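You operate a simulated robot arm through the tools that you are given. There is no shell and no other tool. Be economical: measure what you need, move in short steps, check, and stop when the job is done.

You run a simulated robot arm. Do the job below in one go: nothing can be reset, and whatever is moved stays where it is left.

TASK
Turn the vacuum dial to .65. Open the left mixing door, take the glue bottle on the plain end of the packing bench and put it away in the left cupboard of the mixing bench, then shut the door. Take the sponge from the shelf of the cooling rack and put it on the small white panel. Take the white tape roll from the back half of the board table and leave it on the narrow veneer there. Open the upper blue drawer, take the yellow cap from the inside of the upper blue drawer and leave it on the black tile, then shut the drawer. Take the oil can from the low nook under the vice and leave it on the white panel on the console end of the board table. Put the 26 hinge from the back of the workbench top on top of the brown sanding block there and the 40 hinge on the bench top in front of the lever press. Put the 4 x 40 small box from the back of the workbench top on the upper shelf under the workbench and the 4 x 30 small box on the narrow shelf under the vice. Pull the second drawer from the top open. Do these in any order. Set down upright: glue bottle, oil can.

It is judged by the outcome, as a careful person would: the job done as asked, and still so three seconds after it is handed in. It fails if anything else is knocked over, pushed out of place, dropped, spilled or broken. Lids that push on must go on centred and level and be pressed home; caps that screw on are set level and turned clockwise until they are tight.

THE ROBOT
A 7-joint arm with a fingered hand on a trunk, on a base that drives. Base frame: it is fixed to the floor where the robot stands at the start and does not move with it; the origin is under the middle of the robot, x ahead of it, y to its left, z up. Units: mm, degrees, N and s.
Its first joint turns from -166.0 to 166.0 degrees. Places, roughly: bench top in front of the lever press (30x15 cm) [-4440, 2680, 800]; black tile (8x8x2 cm) [100, -2700, 400]; glue bottle [500, -1000, 1000]; hinge [-5000, 2500, 750]; left cupboard of the mixing bench [-7600, -5800, 100]; left mixing door [-7600, -5600, 400]; narrow shelf under the vice (23x46 cm) [-4720, 2420, 380]; narrow veneer (29x10x1 cm) [-3300, -1700, 900]; oil can [-4500, 2500, 250]; sanding block (11x7x3 cm) [-4800, 3000, 800]; second drawer [-2600, -6600, 600]; small box [-4750, 3250, 750]; small white panel (26x11x2 cm) [200, -2800, 400]; sponge (10x7x4 cm) [200, -3100, 400]; tape roll [-3250, -2000, 1000]; upper blue drawer [-3400, 500, 700]; upper shelf under the workbench [-4600, 3200, 400]; vacuum dial [800, 0, 900]; white panel (20x15x2 cm) [-3400, -500, 900]; yellow cap (3x3x3 cm) [-3400, 600, 700]. Payload 3.7 kg.
Tool frame: the origin (TCP) lies between the finger pads and is the grasp point; the fingertips stand 25 mm ahead of it; z points along the fingers, y is the line along which they close. The gripper opens to 88 mm. The gripper's body begins 29 mm behind the TCP. The gripper is a hand of 5 fingers: y runs from the thumb to the fingers, the wrist lies at [-13, -106, -174] in the tool frame, and closing takes about 1.5 s.
Orientation is that of the tool frame in the base frame, as a unit quaternion [x, y, z, w]. With the fingers straight down and the wrist toward the robot, the tool's x, y and z point along [0, 1, 0], [1, 0, 0] and [0, 0, -1] of the base frame.

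THE INTERFACE
- The arm moves only by the tool servo_tool. Its argument "commands" is a list that holds one entry, the list of rows, each a list of 7 numbers: the shift along the base's x, y, z in units of 50 mm (1.0 is 50 mm), then the turn, a rotation vector about the base's x, y, z in units of 8 degrees (1.0 is 8 degrees), then the gripper command, from -1 (fully open) to 1 (shut), values between in proportion. In form: [[[dx, dy, dz, rx, ry, rz, hand], ...]]. A call has 1 to 12 rows; each row shifts and turns the commanded pose from where the row before left it. A call with a number of a shift or a turn outside -1 to 1 is refused whole. Rows are played at 5 a second. More than 50 mm and 8.6 degrees between two rows, or a gripper value outside its range, and nothing of the call is played. A pose out of reach is approached as far as the arm can. The call stops where the force on the tool passes 40 N (or 10 N more than at its start, if that is more) or the arm is blocked; 0.2 s more then pass. Each finger travels about 108 mm/s and halts on what it meets, pressing with about 29 N; the grip force reading is that of the motor and also rises with nothing between the fingers. The clock runs only during rows and for 0.2 s after the last one: add rows that do not move to give the fingers time. The reply holds the time, the measured pose of the TCP, the force on the tool along the base axes, the opening and the grip force, in the units named above and with some noise, with the torque about the TCP (base axes, N m) and any sound that the robot's microphone picked up.
- Cameras (640 x 400 px; columns grow to the right, rows downward): "scene" is now at [156.1, 147.6, 1323.3]; the picture's right is [-0.80, -0.60, 0.00], its down [-0.16, 0.21, -0.97] and it looks along [0.58, -0.77, -0.26] (base axes); focal length 274 px, centre (320, 200). "wrist" rides on the gripper at [59, -79, -105] in the tool frame; the picture's right is [-0.73, 0.32, -0.61], its down [-0.62, -0.68, 0.38] and it looks along [-0.29, 0.66, 0.70] (tool axes); focal length 234 px, centre (320, 200). There is no depth. A picture from a camera that has moved, and an enlarged one, comes with that camera's place and axes in the base frame and with its lens.
- grab_frame(camera): a new picture of that camera. The clock stands still meanwhile.
- steer(legs): drives the robot by 1 to 6 legs, each [ahead, left, turn to the left] in mm, mm and degrees, along the robot's own axes; the way and the turn of a leg run together, so that a leg with both is an arc; at most 1500 mm and 180 degrees a leg. The arm and the cameras ride along, it lands a little off, and it stops where it bumps. It gives what a move gives.
- set_grasp(shape): the hand has 5 fingers and takes this shape, open, in about a second: jaw (thumb against the fingers, like two jaws); tri (thumb and two fingers); tip (a fingertip pinch); poke (one finger out to press); point (the index stretched); flat (the hand flat); cup (the hand cupped); fist (a fist). The gripper value then closes the fingers along that shape, each until it touches; the sizes above hold for jaw. It gives what a move gives, with no picture.
- pan_tilt(pan, tilt): turns the head with the scene camera to pan (to the left, within 120 degrees either way) and tilt (down, from -29 to 69), counted from straight ahead of the robot. It gives what a move gives.
- inspect(camera, box): a new picture of the part [left, top, right, bottom] of that camera's present view, enlarged. The clock stands still meanwhile.
- job_done(): hands the job in; it is judged then, once.

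Go step by step. Nothing tells you exact positions but the pictures and the camera data: compare them with the known pose of the tool, close in by small moves and look again before you grip or let go. The budget is 567 turns and 360 pictures, counting those below and the enlarged ones. Unless the task says otherwise, let go and move clear before handing in.

The tools are called after "Call:" by a JSON object that holds its "api" and its "payload". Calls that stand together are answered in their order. servo_tool: Moves the arm, as the interface text tells. Its arguments: {"type":"object","properties":{"commands":{"type":"array"}},"required":["commands"]} The other tools are called the same way: set_grasp (shape) gives the hand a shape; steer (legs) drives the base; pan_tilt (pan, tilt) turns the head that bears the scene camera; grab_frame (camera) takes a picture; inspect (camera, box) takes an enlarged picture of a part of a camera's view; job_done () hands the job in.

At the start:

```text
clock: 0.0
eef_pos: [719.5, -304.1, 1206.3]
tcp_rot: [0.707, 0.707, 0.0, 0.0]
contact_force: [-0.3, 0.0, -0.9]
wrist_torque: [0.0, -0.01, 0.0]
width: 87.8
grasp_force: 0.1
shape: jaw
robot x, y, heading: [0.3, 3.8, 0.3]
head pan, tilt: [-53.2, 15.0]
```

scene: 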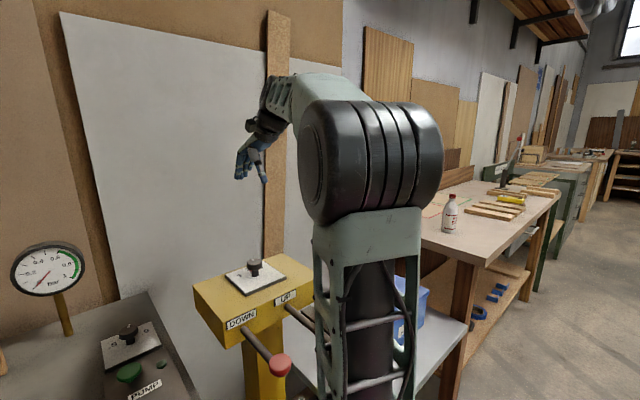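
wrist: 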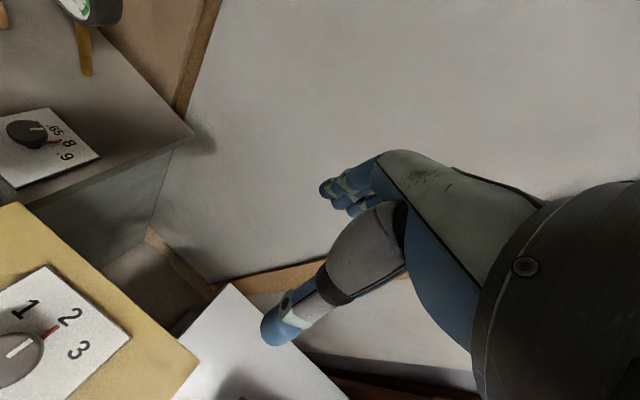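

The scene shows a dial on the grey console and another on the yellow post. I look at the console first to find the vacuum dial.

Call:
{"api": "pan_tilt", "payload": {"pan": 0, "tilt": 30}}

Call:
{"api": "grab_frame", "payload": {"camera": "scene"}}

```text
clock: 1.2
eef_pos: [719.1, -304.0, 1205.2]
tcp_rot: [0.707, 0.708, 0.0, -0.001]
contact_force: [-0.8, 0.5, 0.8]
wrist_torque: [0.02, 0.0, -0.03]
width: 87.6
grasp_force: 0.0
shape: jaw
robot x, y, heading: [-0.4, -3.8, -0.0]
head pan, tilt: [0.0, 30.0]
```

```text
357 pictures are left
camera scene: at [190.6, 222.4, 1299.1], right [0.0, -1.0, 0.0], down [-0.5, 0.0, -0.87], along [0.87, 0.0, -0.5], focal length 274 px, centre (320, 200)
```

scene: 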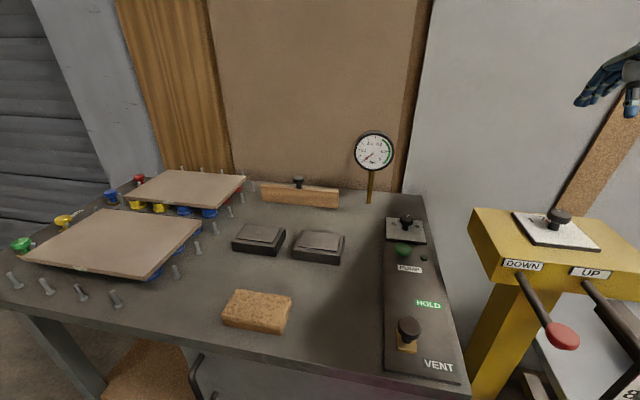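

The vacuum dial is the black knob on the white plate at the back of the console strip. I zoom in.

Call:
{"api": "inspect", "payload": {"camera": "scene", "box": [340, 120, 460, 280]}}

Call:
{"api": "inspect", "payload": {"camera": "wrist", "box": [0, 80, 160, 200]}}

```text
2.50 times, centred on (400, 200) of scene
camera zoom: at [190.6, 222.4, 1299.1], right [0.0, -1.0, 0.0], down [-0.5, 0.0, -0.87], along [0.87, 0.0, -0.5], focal length 686 px, centre (120, 200)
```

zoom: 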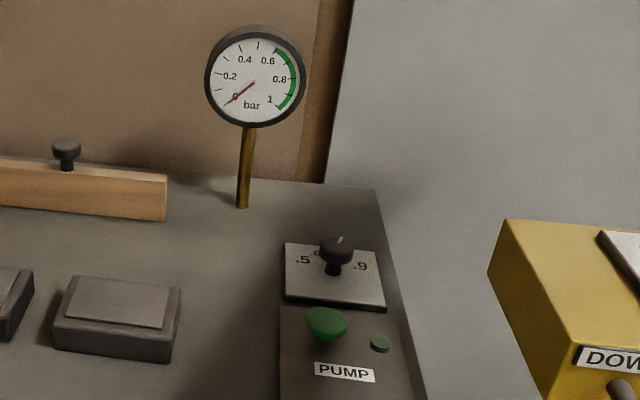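

```text
3.33 times, centred on (80, 140) of wrist
camera zoom: at [639.8, -246.8, 1311.9], right [0.32, -0.73, 0.61], down [-0.68, -0.62, -0.38], along [0.66, -0.29, -0.7], focal length 781 px, centre (1120, 400)
```

zoom: 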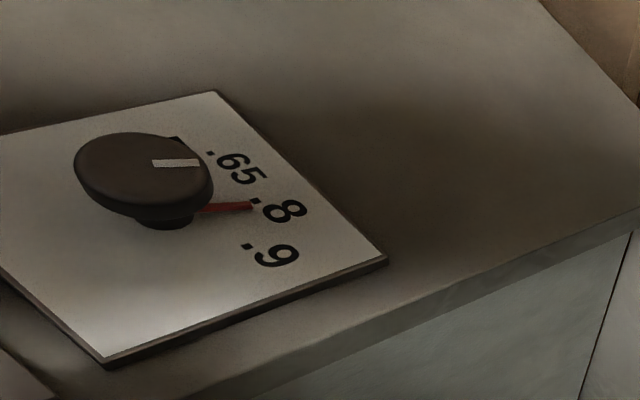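

The dial knob is near (779, 1, 902), pointing at .8, and .65 lies about 40° anticlockwise of that. I move the hand above it with the fingers partly closed.

Call:
{"api": "servo_tool", "payload": {"commands": [[[0.2, 1, -0.3, 0, 0, 0, -0.4], [0.2, 1, -0.3, 0, 0, 0, -0.4], [0.2, 1, -0.3, 0, 0, 0, -0.4], [0.2, 1, -0.3, 0, 0, 0, -0.4], [0.2, 1, -0.4, 0, 0, 0, -0.4], [0.2, 1, -0.6, 0, 0, 0, -0.4], [0, 0.1, -1, 0, 0, 0, -0.4], [0, 0, -1, 0, 0, 0, -0.4], [0, 0, 0, 0, 0, 0, -0.4]]]}}

Call:
{"api": "grab_frame", "payload": {"camera": "scene"}}

Call:
{"api": "grab_frame", "payload": {"camera": "wrist"}}

```text
refused: row 1 steps farther than a row can; nothing moved
```

```text
354 pictures are left
camera scene: at [190.6, 222.4, 1299.1], right [0.0, -1.0, 0.0], down [-0.5, 0.0, -0.87], along [0.87, 0.0, -0.5], focal length 274 px, centre (320, 200)
```

scene: 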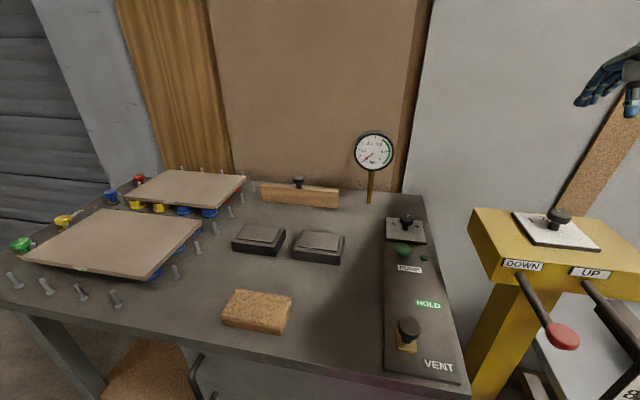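

```text
353 pictures are left
camera wrist: at [639.8, -246.8, 1311.9], right [0.32, -0.73, 0.61], down [-0.68, -0.62, -0.38], along [0.66, -0.29, -0.7], focal length 234 px, centre (320, 200)
```

wrist: 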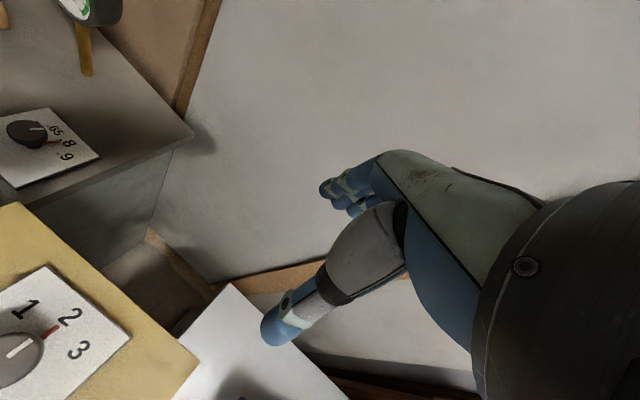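

The step was longer than 50 mm as a vector; I repeat with shorter rows.

Call:
{"api": "servo_tool", "payload": {"commands": [[[0.15, 0.9, -0.2, 0, 0, 0, -0.4], [0.15, 0.9, -0.2, 0, 0, 0, -0.4], [0.2, 0.9, -0.2, 0, 0, 0, -0.4], [0.2, 0.9, -0.2, 0, 0, 0, -0.4], [0.2, 0.9, -0.2, 0, 0, 0, -0.4], [0.2, 0.9, -0.2, 0, 0, 0, -0.4], [0.1, 0.68, -0.6, 0, 0, 0, -0.4], [0, 0, -1, 0, 0, 0, -0.4], [0, 0, -1, 0, 0, 0, -0.4], [0, 0, -0.6, 0, 0, 0, -0.4], [0, 0, 0, 0, 0, 0, -0.4]]]}}

Call:
{"api": "grab_frame", "payload": {"camera": "scene"}}

Call:
{"api": "grab_frame", "payload": {"camera": "wrist"}}

```text
clock: 3.6
eef_pos: [779.7, 0.5, 986.2]
tcp_rot: [0.707, 0.707, 0.0, 0.0]
contact_force: [0.0, 0.4, -1.3]
wrist_torque: [0.02, 0.0, -0.03]
width: 61.7
grasp_force: 0.0
shape: jaw
robot x, y, heading: [-1.8, -4.1, -0.1]
head pan, tilt: [0.0, 30.0]
```

```text
352 pictures are left
camera scene: at [190.6, 222.5, 1299.1], right [0.0, -1.0, 0.0], down [-0.5, 0.0, -0.87], along [0.87, 0.0, -0.5], focal length 274 px, centre (320, 200)
```

scene: 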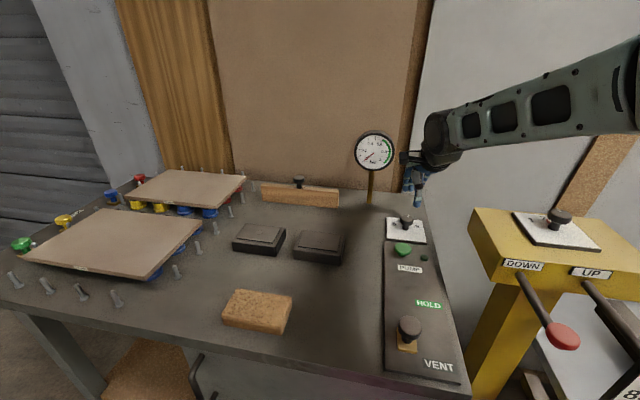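

```text
351 pictures are left
camera wrist: at [699.9, 57.1, 1091.3], right [0.32, -0.73, 0.61], down [-0.68, -0.62, -0.38], along [0.66, -0.29, -0.7], focal length 234 px, centre (320, 200)
```

wrist: 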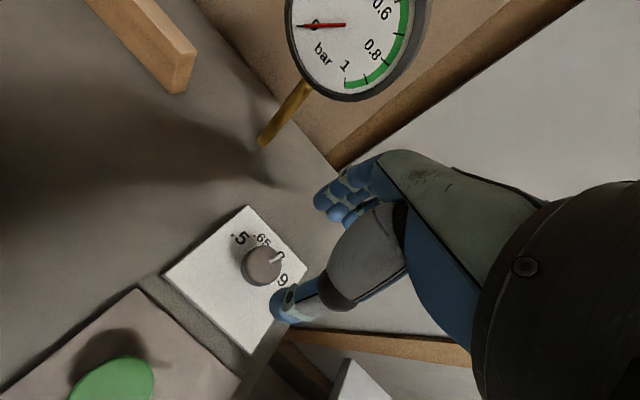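

The knob sits under the tool, at about (778, 2). I go down gently, keeping the fingers apart.

Call:
{"api": "servo_tool", "payload": {"commands": [[[0, 0.04, -0.5, 0, 0, 0, -0.3], [0, 0, -0.5, 0, 0, 0, -0.3], [0, 0, -0.3, 0, 0, 0, -0.3], [0, 0, -0.2, 0, 0, 0, -0.3], [0, 0, 0, 0, 0, 0, -0.3]]]}}

Call:
{"api": "inspect", "payload": {"camera": "scene", "box": [360, 140, 480, 260]}}

Call:
{"api": "grab_frame", "payload": {"camera": "wrist"}}

```text
clock: 4.8
eef_pos: [780.2, 1.6, 911.4]
tcp_rot: [0.707, 0.707, 0.0, 0.0]
contact_force: [-0.4, 0.1, -0.1]
wrist_torque: [-0.02, 0.0, -0.01]
width: 57.5
grasp_force: 0.2
shape: jaw
robot x, y, heading: [-1.0, 1.4, -0.0]
head pan, tilt: [0.0, 30.0]
```

```text
3.33 times, centred on (420, 200) of scene
camera zoom: at [190.6, 222.5, 1299.1], right [0.0, -1.0, 0.0], down [-0.5, 0.0, -0.87], along [0.87, 0.0, -0.5], focal length 914 px, centre (-13, 200)
```

zoom: 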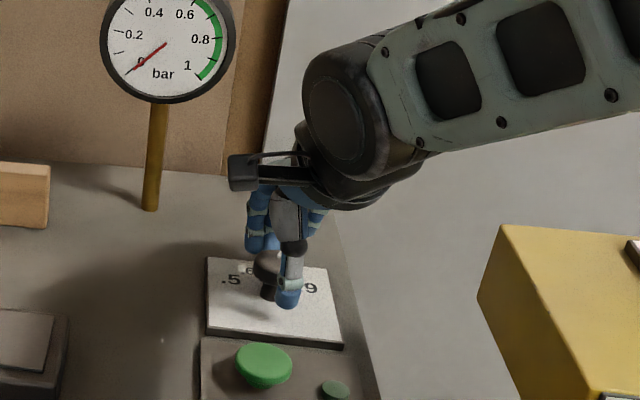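

```text
349 pictures are left
camera wrist: at [699.9, 60.1, 1017.2], right [0.32, -0.73, 0.61], down [-0.68, -0.62, -0.38], along [0.66, -0.29, -0.7], focal length 234 px, centre (320, 200)
```

wrist: 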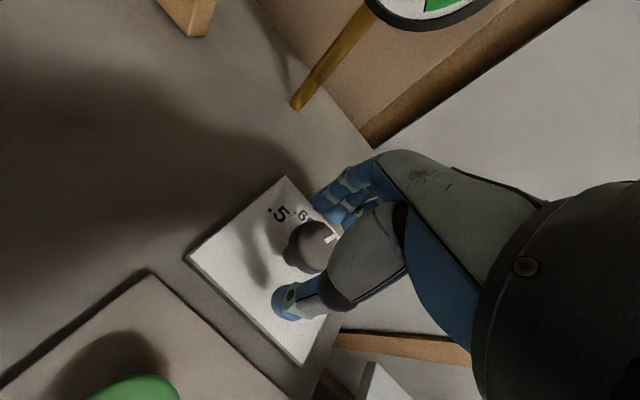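

The knob is slightly to the left and near side of the pads. I shift by 4 mm each way, go down 8 mm and close.

Call:
{"api": "servo_tool", "payload": {"commands": [[[-0.08, 0.09, 0, 0, 0, 0, -0.3], [0, 0, -0.16, 0, 0, 0, -0.3], [0, 0, 0, 0, 0, 0, 0], [0, 0, 0, 0, 0, 0, 0.4], [0, 0, 0, 0, 0, 0, 0.7], [0, 0, 0, 0, 0, 0, 0.7], [0, 0, 0, 0, 0, 0, 0.7], [0, 0, 0, 0, 0, 0, 0.7]]]}}

Call:
{"api": "grab_frame", "payload": {"camera": "wrist"}}

```text
clock: 6.6
eef_pos: [776.3, 6.7, 901.6]
tcp_rot: [0.707, 0.707, -0.001, -0.001]
contact_force: [-2.4, 1.3, -20.7]
wrist_torque: [0.04, 0.04, 0.02]
width: 19.3
grasp_force: 29.0
shape: jaw
robot x, y, heading: [-1.5, 3.5, -0.0]
head pan, tilt: [0.0, 30.0]
```

```text
348 pictures are left
camera wrist: at [696.1, 64.2, 1007.8], right [0.32, -0.73, 0.61], down [-0.68, -0.62, -0.38], along [0.65, -0.29, -0.7], focal length 234 px, centre (320, 200)
```

wrist: 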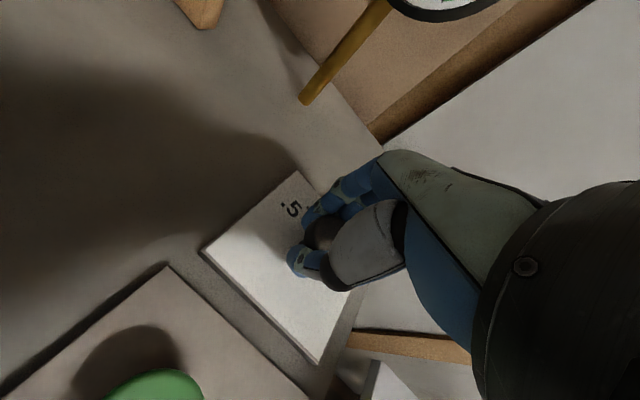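

The fingers hold the knob (19 mm, perhaps the neck). I turn 40° anticlockwise.

Call:
{"api": "servo_tool", "payload": {"commands": [[[0, 0, 0, 0, 0, 1, 0.8], [0, 0, 0, 0, 0, 1, 0.8], [0, 0, 0, 0, 0, 1, 0.8], [0, 0, 0, 0, 0, 1, 0.8], [0, 0, 0, 0, 0, 1, 0.8], [0, 0, 0, 0, 0, 0, 0.8], [0, 0, 0, 0, 0, 0, 0.8]]]}}

Call:
{"api": "inspect", "payload": {"camera": "scene", "box": [360, 180, 460, 260]}}

Call:
{"api": "grab_frame", "payload": {"camera": "wrist"}}

```text
clock: 8.2
eef_pos: [776.4, 5.1, 903.1]
tcp_rot: [0.423, 0.906, 0.0, 0.001]
contact_force: [-13.6, -14.8, -26.6]
wrist_torque: [-0.25, 0.18, -0.12]
width: 18.3
grasp_force: 29.1
shape: jaw
robot x, y, heading: [-2.3, 1.7, -0.1]
head pan, tilt: [0.0, 30.0]
```

```text
5.00 times, centred on (410, 220) of scene
camera zoom: at [191.1, 221.8, 1299.1], right [0.0, -1.0, 0.0], down [-0.5, 0.0, -0.87], along [0.87, 0.0, -0.5], focal length 1371 px, centre (-130, 100)
```

zoom: 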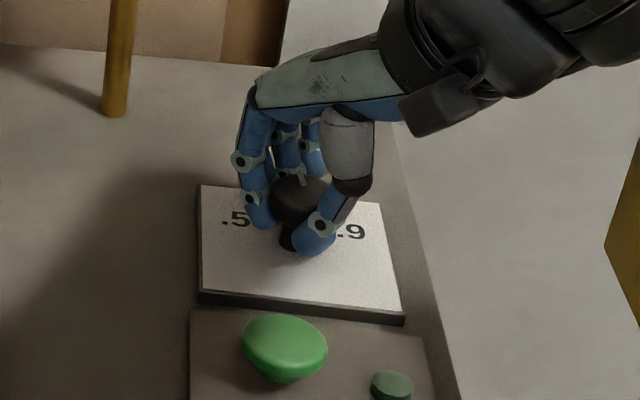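

```text
346 pictures are left
camera wrist: at [676.8, -1.7, 1008.3], right [0.71, -0.35, 0.61], down [-0.12, -0.92, -0.38], along [0.69, 0.2, -0.7], focal length 234 px, centre (320, 200)
```

wrist: 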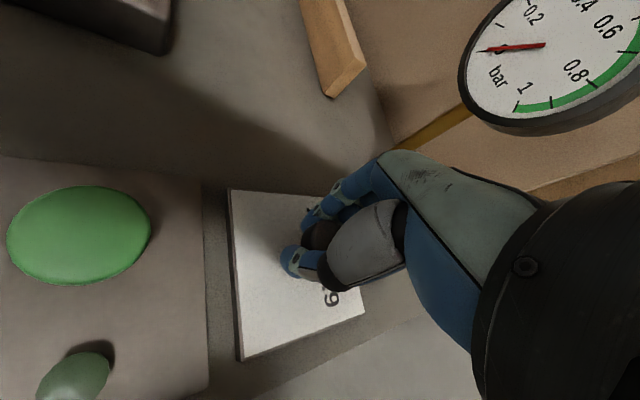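

The knob has turned with the hand. I open, rise and check the pointer.

Call:
{"api": "servo_tool", "payload": {"commands": [[[0, 0, 0, 0, 0, 0, 0.3], [0, 0, 0, 0, 0, 0, -0.1], [0, 0, 0, 0, 0, 0, -0.3], [0, 0, 0, 0, 0, 0, -0.3], [0, 0, 0.6, 0, 0, 0, -0.3], [0, 0, 1, 0, 0, 0, -0.3], [0, 0, 1, 0, 0, 0, -0.3], [-0.5, -0.5, 0.6, 0, 0, 0, -0.3], [-0.5, -0.5, 0, 0, 0, 0, -0.3]]]}}

Call:
{"api": "inspect", "payload": {"camera": "scene", "box": [370, 195, 450, 245]}}

Call:
{"api": "grab_frame", "payload": {"camera": "wrist"}}

```text
clock: 10.2
eef_pos: [724.2, -46.7, 1063.0]
tcp_rot: [0.422, 0.906, 0.001, 0.0]
contact_force: [-0.9, 0.0, -0.4]
wrist_torque: [-0.04, -0.02, 0.01]
width: 57.0
grasp_force: 0.0
shape: jaw
robot x, y, heading: [-0.0, 1.6, 0.1]
head pan, tilt: [0.0, 30.0]
```

```text
8.00 times, centred on (410, 220) of scene
camera zoom: at [190.7, 222.6, 1299.1], right [0.0, -1.0, 0.0], down [-0.5, 0.0, -0.87], along [0.87, 0.0, -0.5], focal length 2194 px, centre (-400, 40)
```

zoom: 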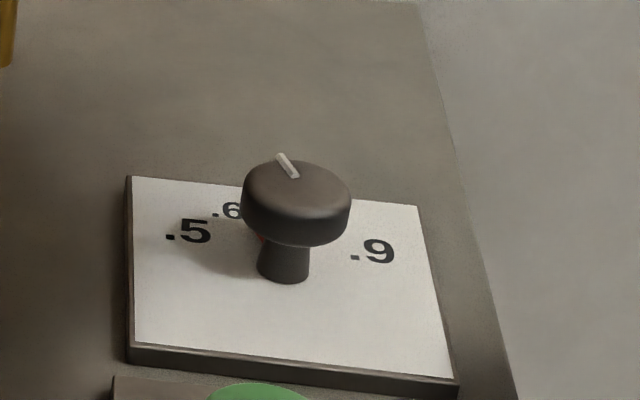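

```text
344 pictures are left
camera wrist: at [626.6, -52.2, 1168.5], right [0.71, -0.35, 0.61], down [-0.12, -0.92, -0.38], along [0.69, 0.2, -0.7], focal length 234 px, centre (320, 200)
```

wrist: 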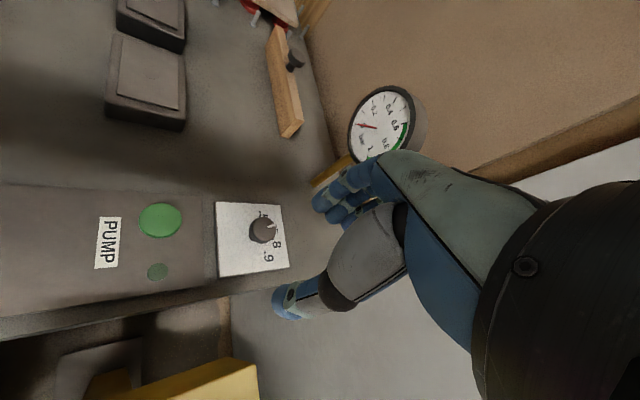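

Call:
{"api": "inspect", "payload": {"camera": "wrist", "box": [210, 190, 300, 280]}}

```text
4.44 times, centred on (255, 235) of wrist
camera zoom: at [626.6, -52.2, 1168.5], right [0.71, -0.35, 0.61], down [-0.12, -0.92, -0.38], along [0.69, 0.2, -0.7], focal length 1041 px, centre (609, 44)
```

zoom: 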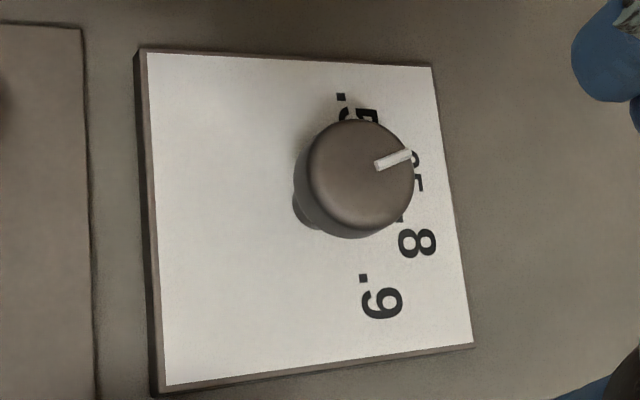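

The pointer now reads about +20°, where .65 sits. I draw the arm back and check from the first vantage point.

Call:
{"api": "servo_tool", "payload": {"commands": [[[0, -0.5, 0.8, 0, 0, -1, -0.6], [0, -0.5, 0.8, 0, 0, -1, -1], [0, -0.9, 0.4, 0, 0, -1, -1], [0, -0.9, 0.4, 0, 0, -1, -1], [0, -0.9, 0.3, 0, 0, -1, -1], [0, -0.9, 0.2, 0, 0, 0, -1], [0, -0.6, 0, 0, 0, 0, -1]]]}}

Call:
{"api": "inspect", "payload": {"camera": "wrist", "box": [0, 80, 160, 200]}}

Call:
{"api": "pan_tilt", "payload": {"pan": -53, "tilt": 15}}

Call:
{"api": "grab_frame", "payload": {"camera": "scene"}}

```text
clock: 11.8
eef_pos: [724.6, -305.0, 1207.7]
tcp_rot: [0.707, 0.707, 0.0, -0.001]
contact_force: [0.7, 0.5, 0.7]
wrist_torque: [-0.02, -0.01, -0.01]
width: 87.5
grasp_force: 0.0
shape: jaw
robot x, y, heading: [2.0, -1.6, 0.2]
head pan, tilt: [0.0, 30.0]
```

```text
3.33 times, centred on (80, 140) of wrist
camera zoom: at [645.6, -246.6, 1313.9], right [0.32, -0.73, 0.61], down [-0.68, -0.62, -0.38], along [0.66, -0.29, -0.7], focal length 781 px, centre (1120, 400)
```

zoom: 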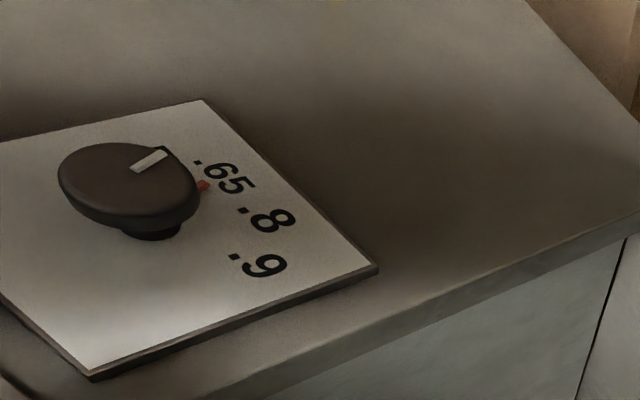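

```text
clock: 13.0
eef_pos: [725.6, -303.9, 1208.7]
tcp_rot: [0.707, 0.707, 0.0, 0.0]
contact_force: [-0.5, 0.0, 0.7]
wrist_torque: [-0.01, -0.02, 0.02]
width: 87.7
grasp_force: 0.1
shape: jaw
robot x, y, heading: [-2.2, 0.9, -0.0]
head pan, tilt: [-53.0, 15.0]
```

```text
341 pictures are left
camera scene: at [156.5, 147.9, 1323.3], right [-0.8, -0.6, 0.0], down [-0.16, 0.21, -0.97], along [0.58, -0.77, -0.26], focal length 274 px, centre (320, 200)
```

scene: 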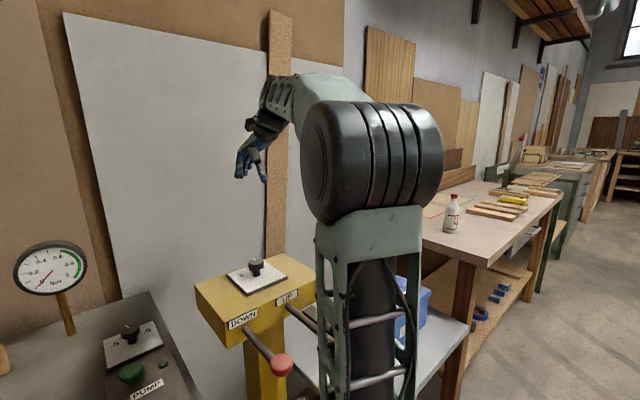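

The red pointer stands at .65, so the dial is set. Next I survey the room to plan drives.

Call:
{"api": "pan_tilt", "payload": {"pan": -115, "tilt": 10}}

Call:
{"api": "grab_frame", "payload": {"camera": "scene"}}

Call:
{"api": "pan_tilt", "payload": {"pan": 115, "tilt": 10}}

Call:
{"api": "grab_frame", "payload": {"camera": "scene"}}

```text
clock: 14.4
eef_pos: [725.4, -303.9, 1207.9]
tcp_rot: [0.707, 0.707, 0.0, 0.0]
contact_force: [0.0, -0.1, 0.4]
wrist_torque: [0.01, -0.01, 0.0]
width: 87.7
grasp_force: 0.0
shape: jaw
robot x, y, heading: [3.9, 0.7, 0.3]
head pan, tilt: [-115.0, 10.0]
```

```text
340 pictures are left
camera scene: at [60.9, 138.2, 1331.4], right [-0.91, 0.42, 0.0], down [0.07, 0.16, -0.98], along [-0.42, -0.89, -0.17], focal length 274 px, centre (320, 200)
```

scene: 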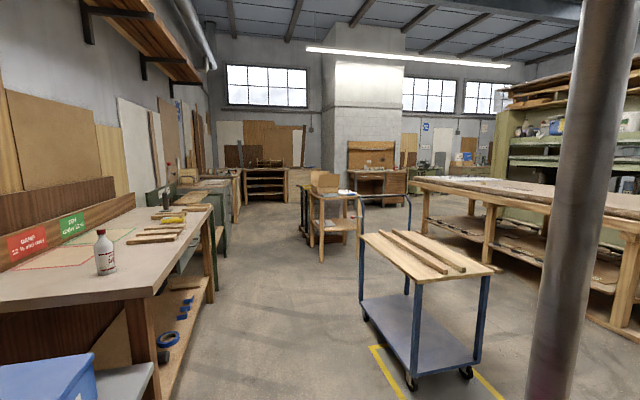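

```text
clock: 17.6
eef_pos: [725.8, -304.7, 1207.4]
tcp_rot: [0.706, 0.708, 0.0, 0.0]
contact_force: [0.4, 0.6, -0.6]
wrist_torque: [-0.03, -0.02, 0.0]
width: 87.7
grasp_force: 0.0
shape: jaw
robot x, y, heading: [0.8, 0.6, -0.1]
head pan, tilt: [115.0, 10.0]
```

```text
339 pictures are left
camera scene: at [60.9, 306.7, 1331.4], right [0.91, 0.42, 0.0], down [0.07, -0.16, -0.98], along [-0.42, 0.89, -0.17], focal length 274 px, centre (320, 200)
```

scene: 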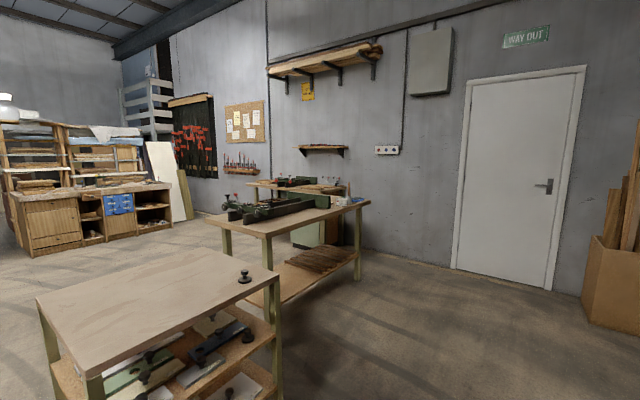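

I look lower on both sides to get obstacles' footprints before driving.

Call:
{"api": "pan_tilt", "payload": {"pan": 119, "tilt": 40}}

Call:
{"api": "grab_frame", "payload": {"camera": "scene"}}

Call:
{"api": "pan_tilt", "payload": {"pan": -119, "tilt": 40}}

Call:
{"api": "grab_frame", "payload": {"camera": "scene"}}

Call:
{"api": "pan_tilt", "payload": {"pan": -70, "tilt": 35}}

Call:
{"api": "grab_frame", "payload": {"camera": "scene"}}

```text
clock: 18.6
eef_pos: [725.2, -303.6, 1208.9]
tcp_rot: [0.707, 0.707, 0.0, 0.0]
contact_force: [0.3, 0.7, 0.6]
wrist_torque: [0.0, 0.02, 0.01]
width: 87.7
grasp_force: 0.2
shape: jaw
robot x, y, heading: [1.7, 0.8, -0.1]
head pan, tilt: [119.0, 40.0]
```

```text
338 pictures are left
camera scene: at [59.0, 296.8, 1283.8], right [0.87, 0.48, 0.0], down [0.31, -0.56, -0.77], along [-0.37, 0.67, -0.64], focal length 274 px, centre (320, 200)
```

scene: 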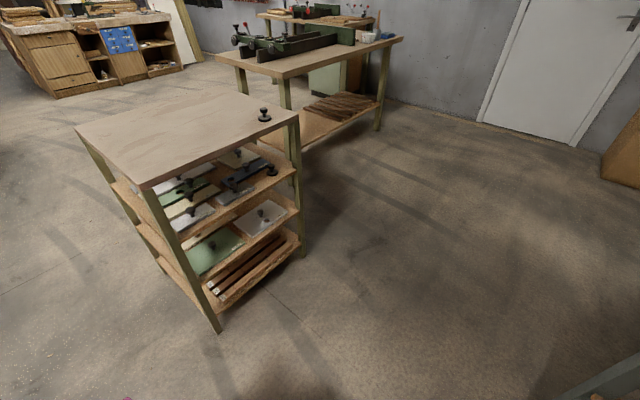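

```text
clock: 22.0
eef_pos: [725.5, -303.6, 1208.3]
tcp_rot: [0.707, 0.707, 0.0, -0.001]
contact_force: [-0.2, -0.5, -0.2]
wrist_torque: [0.0, 0.03, -0.03]
width: 87.9
grasp_force: 0.0
shape: jaw
robot x, y, heading: [0.5, -0.1, -0.2]
head pan, tilt: [-119.0, 40.0]
```

```text
337 pictures are left
camera scene: at [59.0, 148.1, 1283.7], right [-0.87, 0.48, 0.0], down [0.31, 0.56, -0.77], along [-0.37, -0.67, -0.64], focal length 274 px, centre (320, 200)
```

scene: 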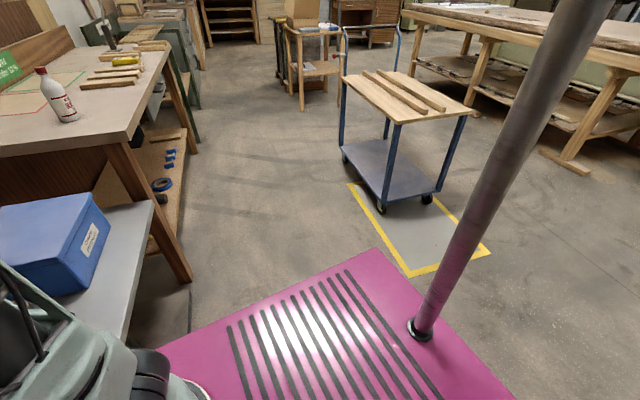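

```text
clock: 23.1
eef_pos: [724.8, -304.3, 1207.6]
tcp_rot: [0.707, 0.707, -0.001, -0.001]
contact_force: [0.6, -0.3, -0.5]
wrist_torque: [0.02, 0.01, 0.02]
width: 87.7
grasp_force: 0.0
shape: jaw
robot x, y, heading: [2.1, -0.4, -0.1]
head pan, tilt: [-70.0, 35.0]
```

```text
336 pictures are left
camera scene: at [130.2, 139.7, 1291.3], right [-0.94, -0.34, 0.0], down [-0.2, 0.54, -0.82], along [0.28, -0.77, -0.57], focal length 274 px, centre (320, 200)
```

scene: 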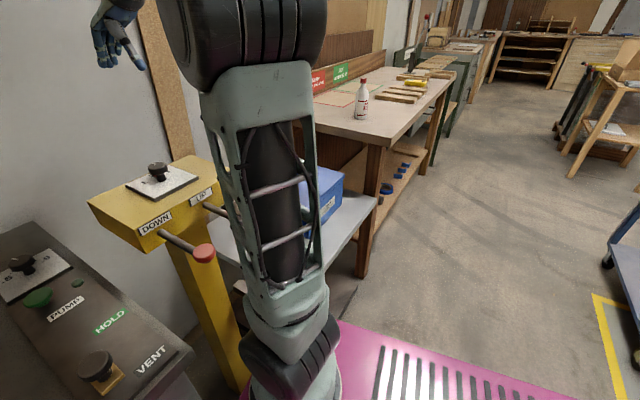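

I've mapped the nearby obstacles: my own deck spans about x -590..+360, y ±480, with the bench at x≥200 and the cart at x≤-1030. I retract the arm, back off and drive along the bench to the sponge area.

Call:
{"api": "servo_tool", "payload": {"commands": [[[-1, 0, 0, 0, 0, 0, -1], [-1, 0, 0, 0, 0, 0, -1], [-1, 0, 0, 0, 0, 0, -1], [-1, 0, 0, 0, 0, 0, -1], [-1, 0, 0, 0, 0, 0, -1]]]}}

Call:
{"api": "steer", "payload": {"legs": [[-330, 0, 0], [0, -1050, 0]]}}

Call:
{"api": "pan_tilt", "payload": {"pan": -60, "tilt": 25}}

Call:
{"api": "grab_frame", "payload": {"camera": "scene"}}

```text
clock: 24.3
eef_pos: [473.6, -305.3, 1207.8]
tcp_rot: [0.707, 0.707, 0.0, -0.001]
contact_force: [0.8, 0.3, 0.2]
wrist_torque: [-0.02, 0.0, -0.02]
width: 87.8
grasp_force: 0.2
shape: jaw
robot x, y, heading: [3.1, -2.1, -0.2]
head pan, tilt: [-70.0, 35.0]
```

```text
clock: 31.5
eef_pos: [156.0, -1345.7, 1207.0]
tcp_rot: [0.705, 0.709, 0.0, -0.001]
contact_force: [0.3, 0.5, -0.2]
wrist_torque: [0.01, 0.03, 0.0]
width: 87.7
grasp_force: 0.0
shape: jaw
robot x, y, heading: [-317.2, -1049.6, 0.2]
head pan, tilt: [-70.0, 35.0]
```

```text
clock: 32.2
eef_pos: [156.1, -1346.0, 1209.2]
tcp_rot: [0.704, 0.71, 0.0, 0.001]
contact_force: [-0.8, 0.8, 0.2]
wrist_torque: [0.0, 0.02, -0.05]
width: 87.9
grasp_force: 0.0
shape: jaw
robot x, y, heading: [-319.1, -1046.5, 0.2]
head pan, tilt: [-60.0, 25.0]
```

```text
335 pictures are left
camera scene: at [-176.0, -901.6, 1307.0], right [-0.86, -0.51, 0.0], down [-0.21, 0.36, -0.91], along [0.46, -0.78, -0.42], focal length 274 px, centre (320, 200)
```

scene: 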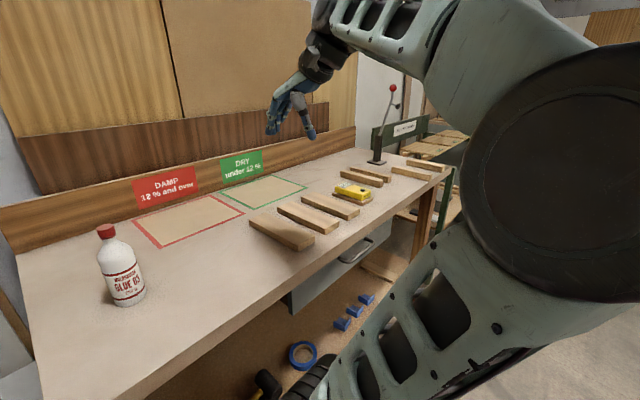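

The bottle stands clearly on the near end. I drive on a bit and look ahead past the arm.

Call:
{"api": "steer", "payload": {"legs": [[0, -500, 0]]}}

Call:
{"api": "pan_tilt", "payload": {"pan": -90, "tilt": 30}}

Call:
{"api": "grab_frame", "payload": {"camera": "scene"}}

```text
clock: 35.1
eef_pos: [162.7, -1844.7, 1208.9]
tcp_rot: [0.703, 0.712, 0.0, 0.0]
contact_force: [-0.7, 0.1, 0.4]
wrist_torque: [-0.02, -0.01, -0.01]
width: 87.7
grasp_force: 0.1
shape: jaw
robot x, y, heading: [-312.1, -1544.7, 0.5]
head pan, tilt: [-60.0, 25.0]
```

```text
clock: 36.1
eef_pos: [162.7, -1844.6, 1208.4]
tcp_rot: [0.703, 0.711, 0.0, 0.0]
contact_force: [0.0, -0.6, 0.1]
wrist_torque: [0.01, -0.03, 0.0]
width: 87.9
grasp_force: 0.2
shape: jaw
robot x, y, heading: [-315.4, -1543.9, 0.6]
head pan, tilt: [-90.0, 30.0]
```

```text
334 pictures are left
camera scene: at [-217.4, -1412.3, 1299.1], right [-1.0, -0.01, 0.0], down [-0.01, 0.5, -0.87], along [0.01, -0.87, -0.5], focal length 274 px, centre (320, 200)
```

scene: 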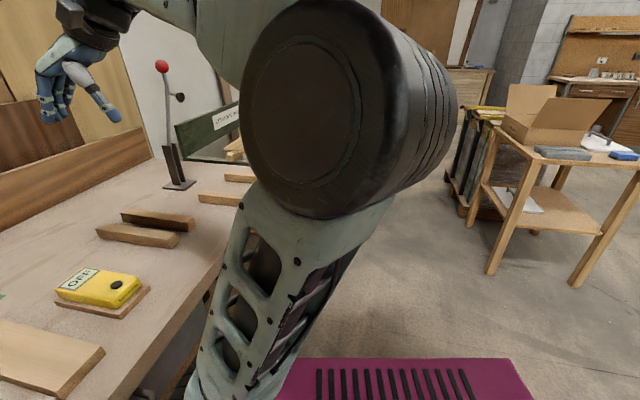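

The stand on the right begins at x≈-1320, so I shift to x≈-560 and continue in y, then look.

Call:
{"api": "steer", "payload": {"legs": [[-230, 0, 0], [0, -700, 0]]}}

Call:
{"api": "pan_tilt", "payload": {"pan": -35, "tilt": 30}}

Call:
{"api": "grab_frame", "payload": {"camera": "scene"}}

```text
clock: 41.3
eef_pos: [-61.4, -2549.1, 1208.6]
tcp_rot: [0.705, 0.71, 0.0, -0.001]
contact_force: [0.5, -0.6, 0.0]
wrist_torque: [0.01, 0.01, 0.0]
width: 88.0
grasp_force: 0.0
shape: jaw
robot x, y, heading: [-537.2, -2247.4, 0.9]
head pan, tilt: [-90.0, 30.0]
```

```text
clock: 42.5
eef_pos: [-61.9, -2548.6, 1208.6]
tcp_rot: [0.704, 0.71, 0.001, 0.0]
contact_force: [-0.4, -0.7, 0.0]
wrist_torque: [0.0, -0.01, -0.04]
width: 87.9
grasp_force: 0.1
shape: jaw
robot x, y, heading: [-540.3, -2250.8, 0.5]
head pan, tilt: [-35.0, 30.0]
```

```text
333 pictures are left
camera scene: at [-366.2, -2076.4, 1299.1], right [-0.57, -0.82, 0.0], down [-0.41, 0.28, -0.87], along [0.71, -0.49, -0.5], focal length 274 px, centre (320, 200)
```

scene: 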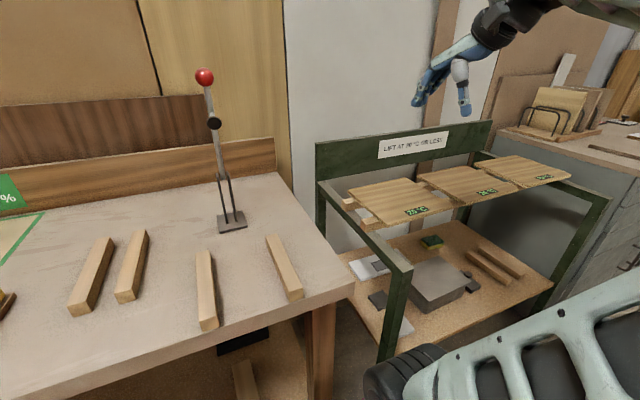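

The green cooling rack has its lower shelf with the sponge, the panels and the tile. I zoom in.

Call:
{"api": "inspect", "payload": {"camera": "scene", "box": [310, 140, 610, 360]}}

```text
1.82 times, centred on (460, 250) of scene
camera zoom: at [-366.2, -2076.4, 1299.1], right [-0.57, -0.82, 0.0], down [-0.41, 0.28, -0.87], along [0.71, -0.49, -0.5], focal length 498 px, centre (66, 109)
```

zoom: 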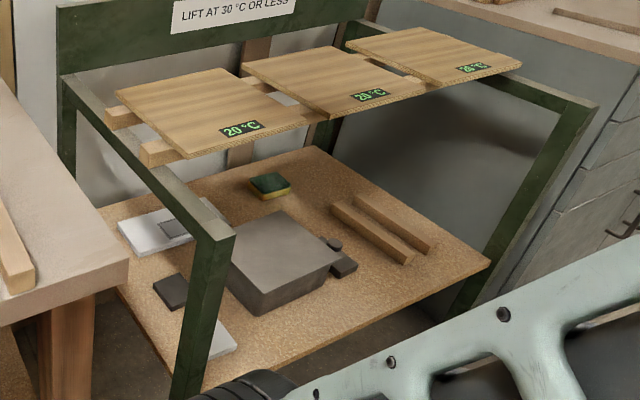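

The whole bench row appears rotated by about -10°. I drive in front of the rack, turning to face it squarely.

Call:
{"api": "steer", "payload": {"legs": [[-80, 0, 0], [0, -720, 0], [0, 0, -10]]}}

Call:
{"api": "pan_tilt", "payload": {"pan": 0, "tilt": 40}}

Call:
{"api": "grab_frame", "payload": {"camera": "scene"}}

```text
clock: 47.8
eef_pos: [-193.7, -3350.9, 1207.4]
tcp_rot: [0.763, 0.647, 0.0, 0.0]
contact_force: [-0.2, 0.3, 0.4]
wrist_torque: [0.0, 0.06, -0.01]
width: 87.6
grasp_force: 0.2
shape: jaw
robot x, y, heading: [-610.5, -2971.9, -9.5]
head pan, tilt: [-35.0, 30.0]
```

```text
clock: 48.8
eef_pos: [-194.6, -3350.2, 1208.1]
tcp_rot: [0.763, 0.646, 0.0, 0.0]
contact_force: [-0.5, 0.1, -0.2]
wrist_torque: [-0.01, -0.03, 0.02]
width: 88.2
grasp_force: 0.0
shape: jaw
robot x, y, heading: [-612.3, -2975.1, -9.7]
head pan, tilt: [0.0, 40.0]
```

```text
331 pictures are left
camera scene: at [-392.3, -2782.2, 1283.8], right [-0.17, -0.99, 0.0], down [-0.63, 0.11, -0.77], along [0.76, -0.13, -0.64], focal length 274 px, centre (320, 200)
```

scene: 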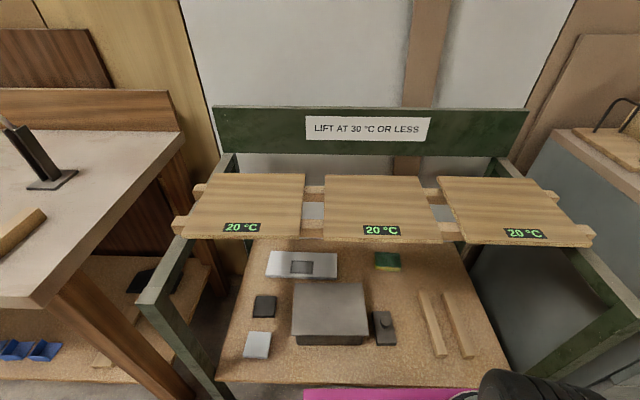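

I am square to the rack now. I zoom in on the shelf.

Call:
{"api": "inspect", "payload": {"camera": "scene", "box": [220, 230, 420, 370]}}

```text
2.86 times, centred on (320, 300) of scene
camera zoom: at [-392.3, -2782.2, 1283.8], right [-0.17, -0.99, 0.0], down [-0.63, 0.11, -0.77], along [0.76, -0.13, -0.64], focal length 783 px, centre (320, -86)
```

zoom: 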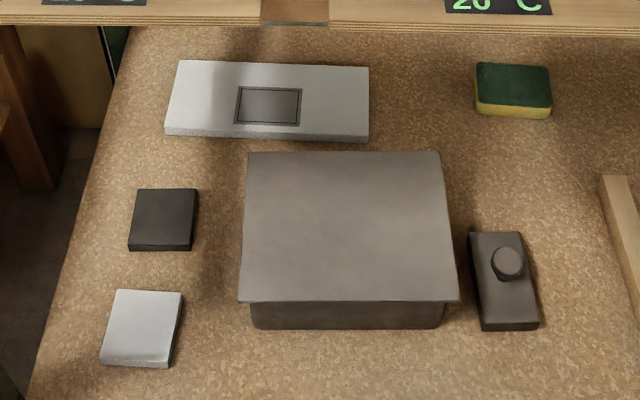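

Boards sit at z≈870 with front edge about 550 mm ahead of me; the sponge lies on the shelf (z≈400) some 840 mm ahead. I bring the hand low in front of the rack, pitched forward, and see how the arm folds.

Call:
{"api": "servo_tool", "payload": {"commands": [[[-0.9, 0.15, -0.3, 0, 0, 0, -1], [-0.7, 0.3, -0.5, 0, 0, 0, -1], [0.12, 0.7, -0.6, 0, 0, 0, -1], [0.12, 0.7, -0.6, 0, 0, 0, -1], [0.12, 0.7, -0.6, 0, 0, 0, -1], [0.12, 0.7, -0.6, 0, 0, 0, -1], [0.12, 0.7, -0.6, 0, 0, 0, -1], [0.12, 0.7, -0.6, 0, 0, 0, -1], [0.05, 0.3, -0.9, 0, 0, 0, -1], [0, 0, -1, 0, 0, 0, -1]]]}}

Call:
{"api": "grab_frame", "payload": {"camera": "scene"}}

Call:
{"api": "grab_frame", "payload": {"camera": "wrist"}}

```text
clock: 51.0
eef_pos: [-231.0, -3104.7, 980.5]
tcp_rot: [0.763, 0.646, 0.001, 0.0]
contact_force: [-0.4, -0.1, -0.5]
wrist_torque: [0.03, 0.0, 0.0]
width: 87.9
grasp_force: 0.2
shape: jaw
out of reach, approached as far as the arm can: row 9, 10
robot x, y, heading: [-611.0, -2973.1, -9.5]
head pan, tilt: [0.0, 40.0]
```

```text
329 pictures are left
camera scene: at [-392.4, -2782.1, 1283.7], right [-0.16, -0.99, 0.0], down [-0.63, 0.11, -0.77], along [0.76, -0.13, -0.64], focal length 274 px, centre (320, 200)
```

scene: 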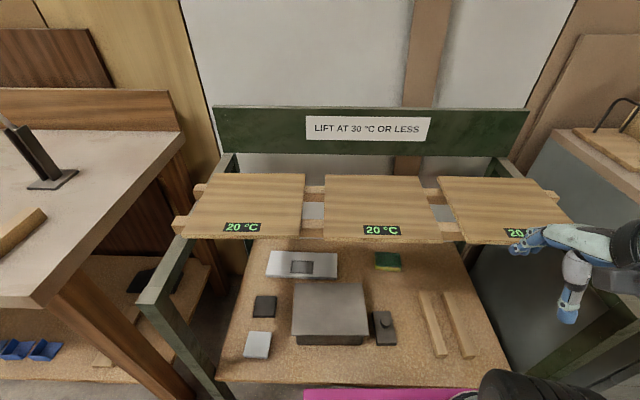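

```text
328 pictures are left
camera wrist: at [-300.1, -3033.8, 1086.2], right [0.2, -0.77, 0.61], down [-0.78, -0.5, -0.38], along [0.6, -0.39, -0.7], focal length 234 px, centre (320, 200)
```

wrist: 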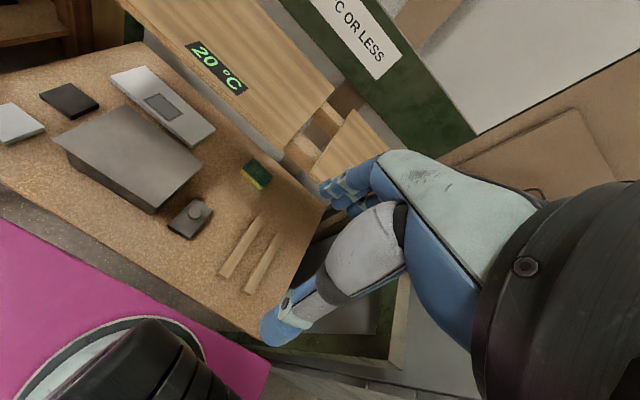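

The arm's own axis seems to be about 260 mm ahead of and 90 mm right of the robot's middle, so I'm too close to enter under the boards. I'll back out, turn 90° left in the open area and come back with the rack on my right side.

Call:
{"api": "steer", "payload": {"legs": [[0, 750, 0], [-217, 0, 0], [0, 0, 90]]}}

Call:
{"api": "pan_tilt", "payload": {"pan": -70, "tilt": 45}}

Call:
{"api": "grab_frame", "payload": {"camera": "scene"}}

```text
clock: 60.1
eef_pos: [-567.9, -1823.9, 981.0]
tcp_rot: [0.087, 0.996, 0.0, 0.0]
contact_force: [0.2, -0.9, -0.1]
wrist_torque: [0.02, 0.02, 0.0]
width: 88.0
grasp_force: 0.0
shape: jaw
robot x, y, heading: [-704.4, -2202.4, 79.9]
head pan, tilt: [0.0, 40.0]
```

```text
clock: 61.5
eef_pos: [-569.1, -1824.4, 981.5]
tcp_rot: [0.088, 0.996, 0.0, -0.001]
contact_force: [0.7, 0.3, -0.1]
wrist_torque: [0.01, 0.01, 0.02]
width: 88.1
grasp_force: 0.2
shape: jaw
robot x, y, heading: [-703.2, -2202.5, 80.0]
head pan, tilt: [-70.0, 45.0]
```

```text
327 pictures are left
camera scene: at [-828.5, -2053.8, 1276.5], right [0.17, -0.98, 0.0], down [-0.7, -0.12, -0.71], along [0.7, 0.12, -0.71], focal length 274 px, centre (320, 200)
```

scene: 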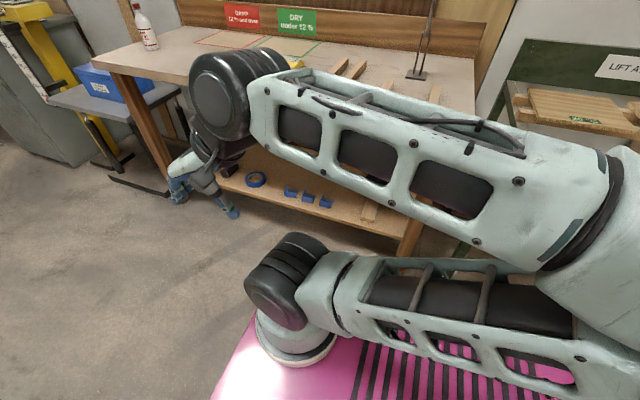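

The arm base is confirmed at about (270 ahead, 86 right). I drive back to the rack, sideways on.

Call:
{"api": "steer", "payload": {"legs": [[0, -120, 0], [-870, 0, 0]]}}

Call:
{"api": "pan_tilt", "payload": {"pan": -80, "tilt": 45}}

Call:
{"api": "grab_frame", "payload": {"camera": "scene"}}

```text
clock: 67.0
eef_pos: [-602.1, -2697.3, 980.0]
tcp_rot: [0.087, 0.996, -0.001, 0.0]
contact_force: [0.5, -0.5, 0.6]
wrist_torque: [0.01, -0.02, -0.01]
width: 88.0
grasp_force: 0.1
shape: jaw
robot x, y, heading: [-739.2, -3076.8, 79.6]
head pan, tilt: [-70.0, 45.0]
```

```text
clock: 67.7
eef_pos: [-601.4, -2697.5, 980.0]
tcp_rot: [0.088, 0.996, -0.001, -0.001]
contact_force: [0.0, 0.3, -0.2]
wrist_torque: [-0.01, -0.02, 0.03]
width: 87.8
grasp_force: 0.0
shape: jaw
robot x, y, heading: [-741.8, -3072.2, 79.9]
head pan, tilt: [-80.0, 45.0]
```

```text
326 pictures are left
camera scene: at [-861.2, -2941.4, 1276.5], right [0.0, -1.0, 0.0], down [-0.71, 0.0, -0.71], along [0.71, 0.0, -0.71], focal length 274 px, centre (320, 200)
```

scene: 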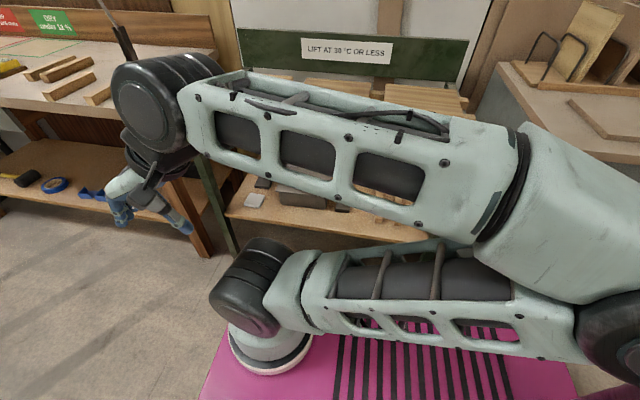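

I swing the hand to the right, toward the rack front, yawing it 90° on the way.

Call:
{"api": "servo_tool", "payload": {"commands": [[[0.6, -0.35, -0.4, 0, 0, -0.94, -1], [0.6, -0.35, -0.4, 0, 0, -0.94, -1], [0.6, -0.35, -0.4, 0, 0, -0.94, -1], [0.6, -0.35, -0.4, 0, 0, -0.94, -1], [0.6, -0.35, -0.4, 0, 0, -0.94, -1], [0.6, -0.35, -0.4, 0, 0, -0.94, -1], [0.6, -0.35, -0.4, 0, 0, -0.94, -1], [0.6, -0.35, -0.4, 0, 0, -0.94, -1], [0.6, -0.35, -0.4, 0, 0, -0.94, -1], [0.6, -0.35, -0.4, 0, 0, -0.94, -1], [0.6, -0.35, -0.4, 0, 0, -0.94, -1], [0.6, -0.35, -0.4, 0, 0, -0.94, -1]]]}}

Call:
{"api": "grab_frame", "payload": {"camera": "scene"}}

Call:
{"api": "grab_frame", "payload": {"camera": "wrist"}}

```text
clock: 70.3
eef_pos: [-214.8, -2911.6, 835.5]
tcp_rot: [0.768, 0.64, 0.0, -0.001]
contact_force: [0.4, 0.2, -0.5]
wrist_torque: [0.01, 0.02, -0.01]
width: 87.9
grasp_force: 0.0
shape: jaw
out of reach, approached as far as the arm can: row 1, 2, 3, 4, 5, 6, 7, 9
robot x, y, heading: [-739.3, -3075.4, 79.8]
head pan, tilt: [-80.0, 45.0]
```

```text
325 pictures are left
camera scene: at [-861.4, -2941.5, 1276.5], right [0.0, -1.0, 0.0], down [-0.71, 0.0, -0.71], along [0.71, 0.0, -0.71], focal length 274 px, centre (320, 200)
```

scene: 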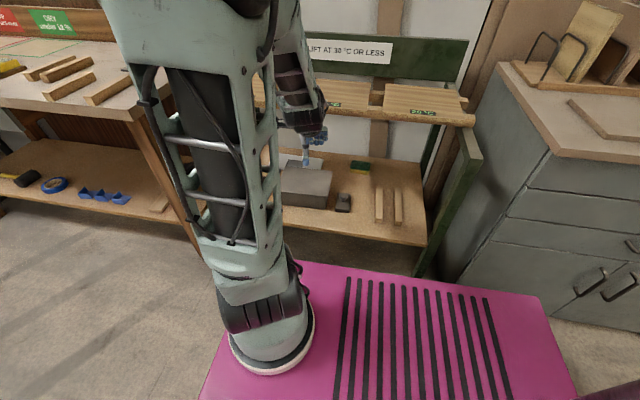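

```text
324 pictures are left
camera wrist: at [-283.0, -2840.1, 941.0], right [0.19, -0.77, 0.61], down [-0.78, -0.49, -0.38], along [0.59, -0.4, -0.7], focal length 234 px, centre (320, 200)
```

wrist: 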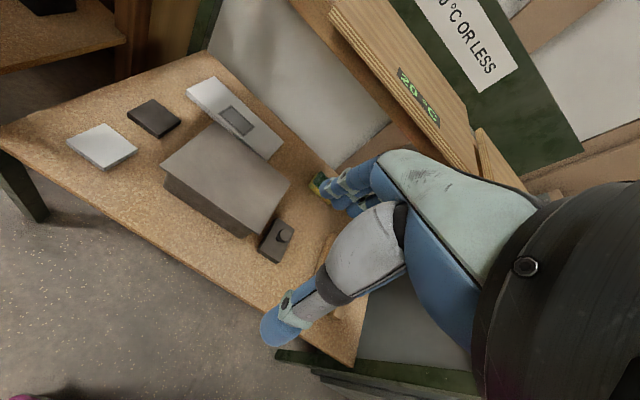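

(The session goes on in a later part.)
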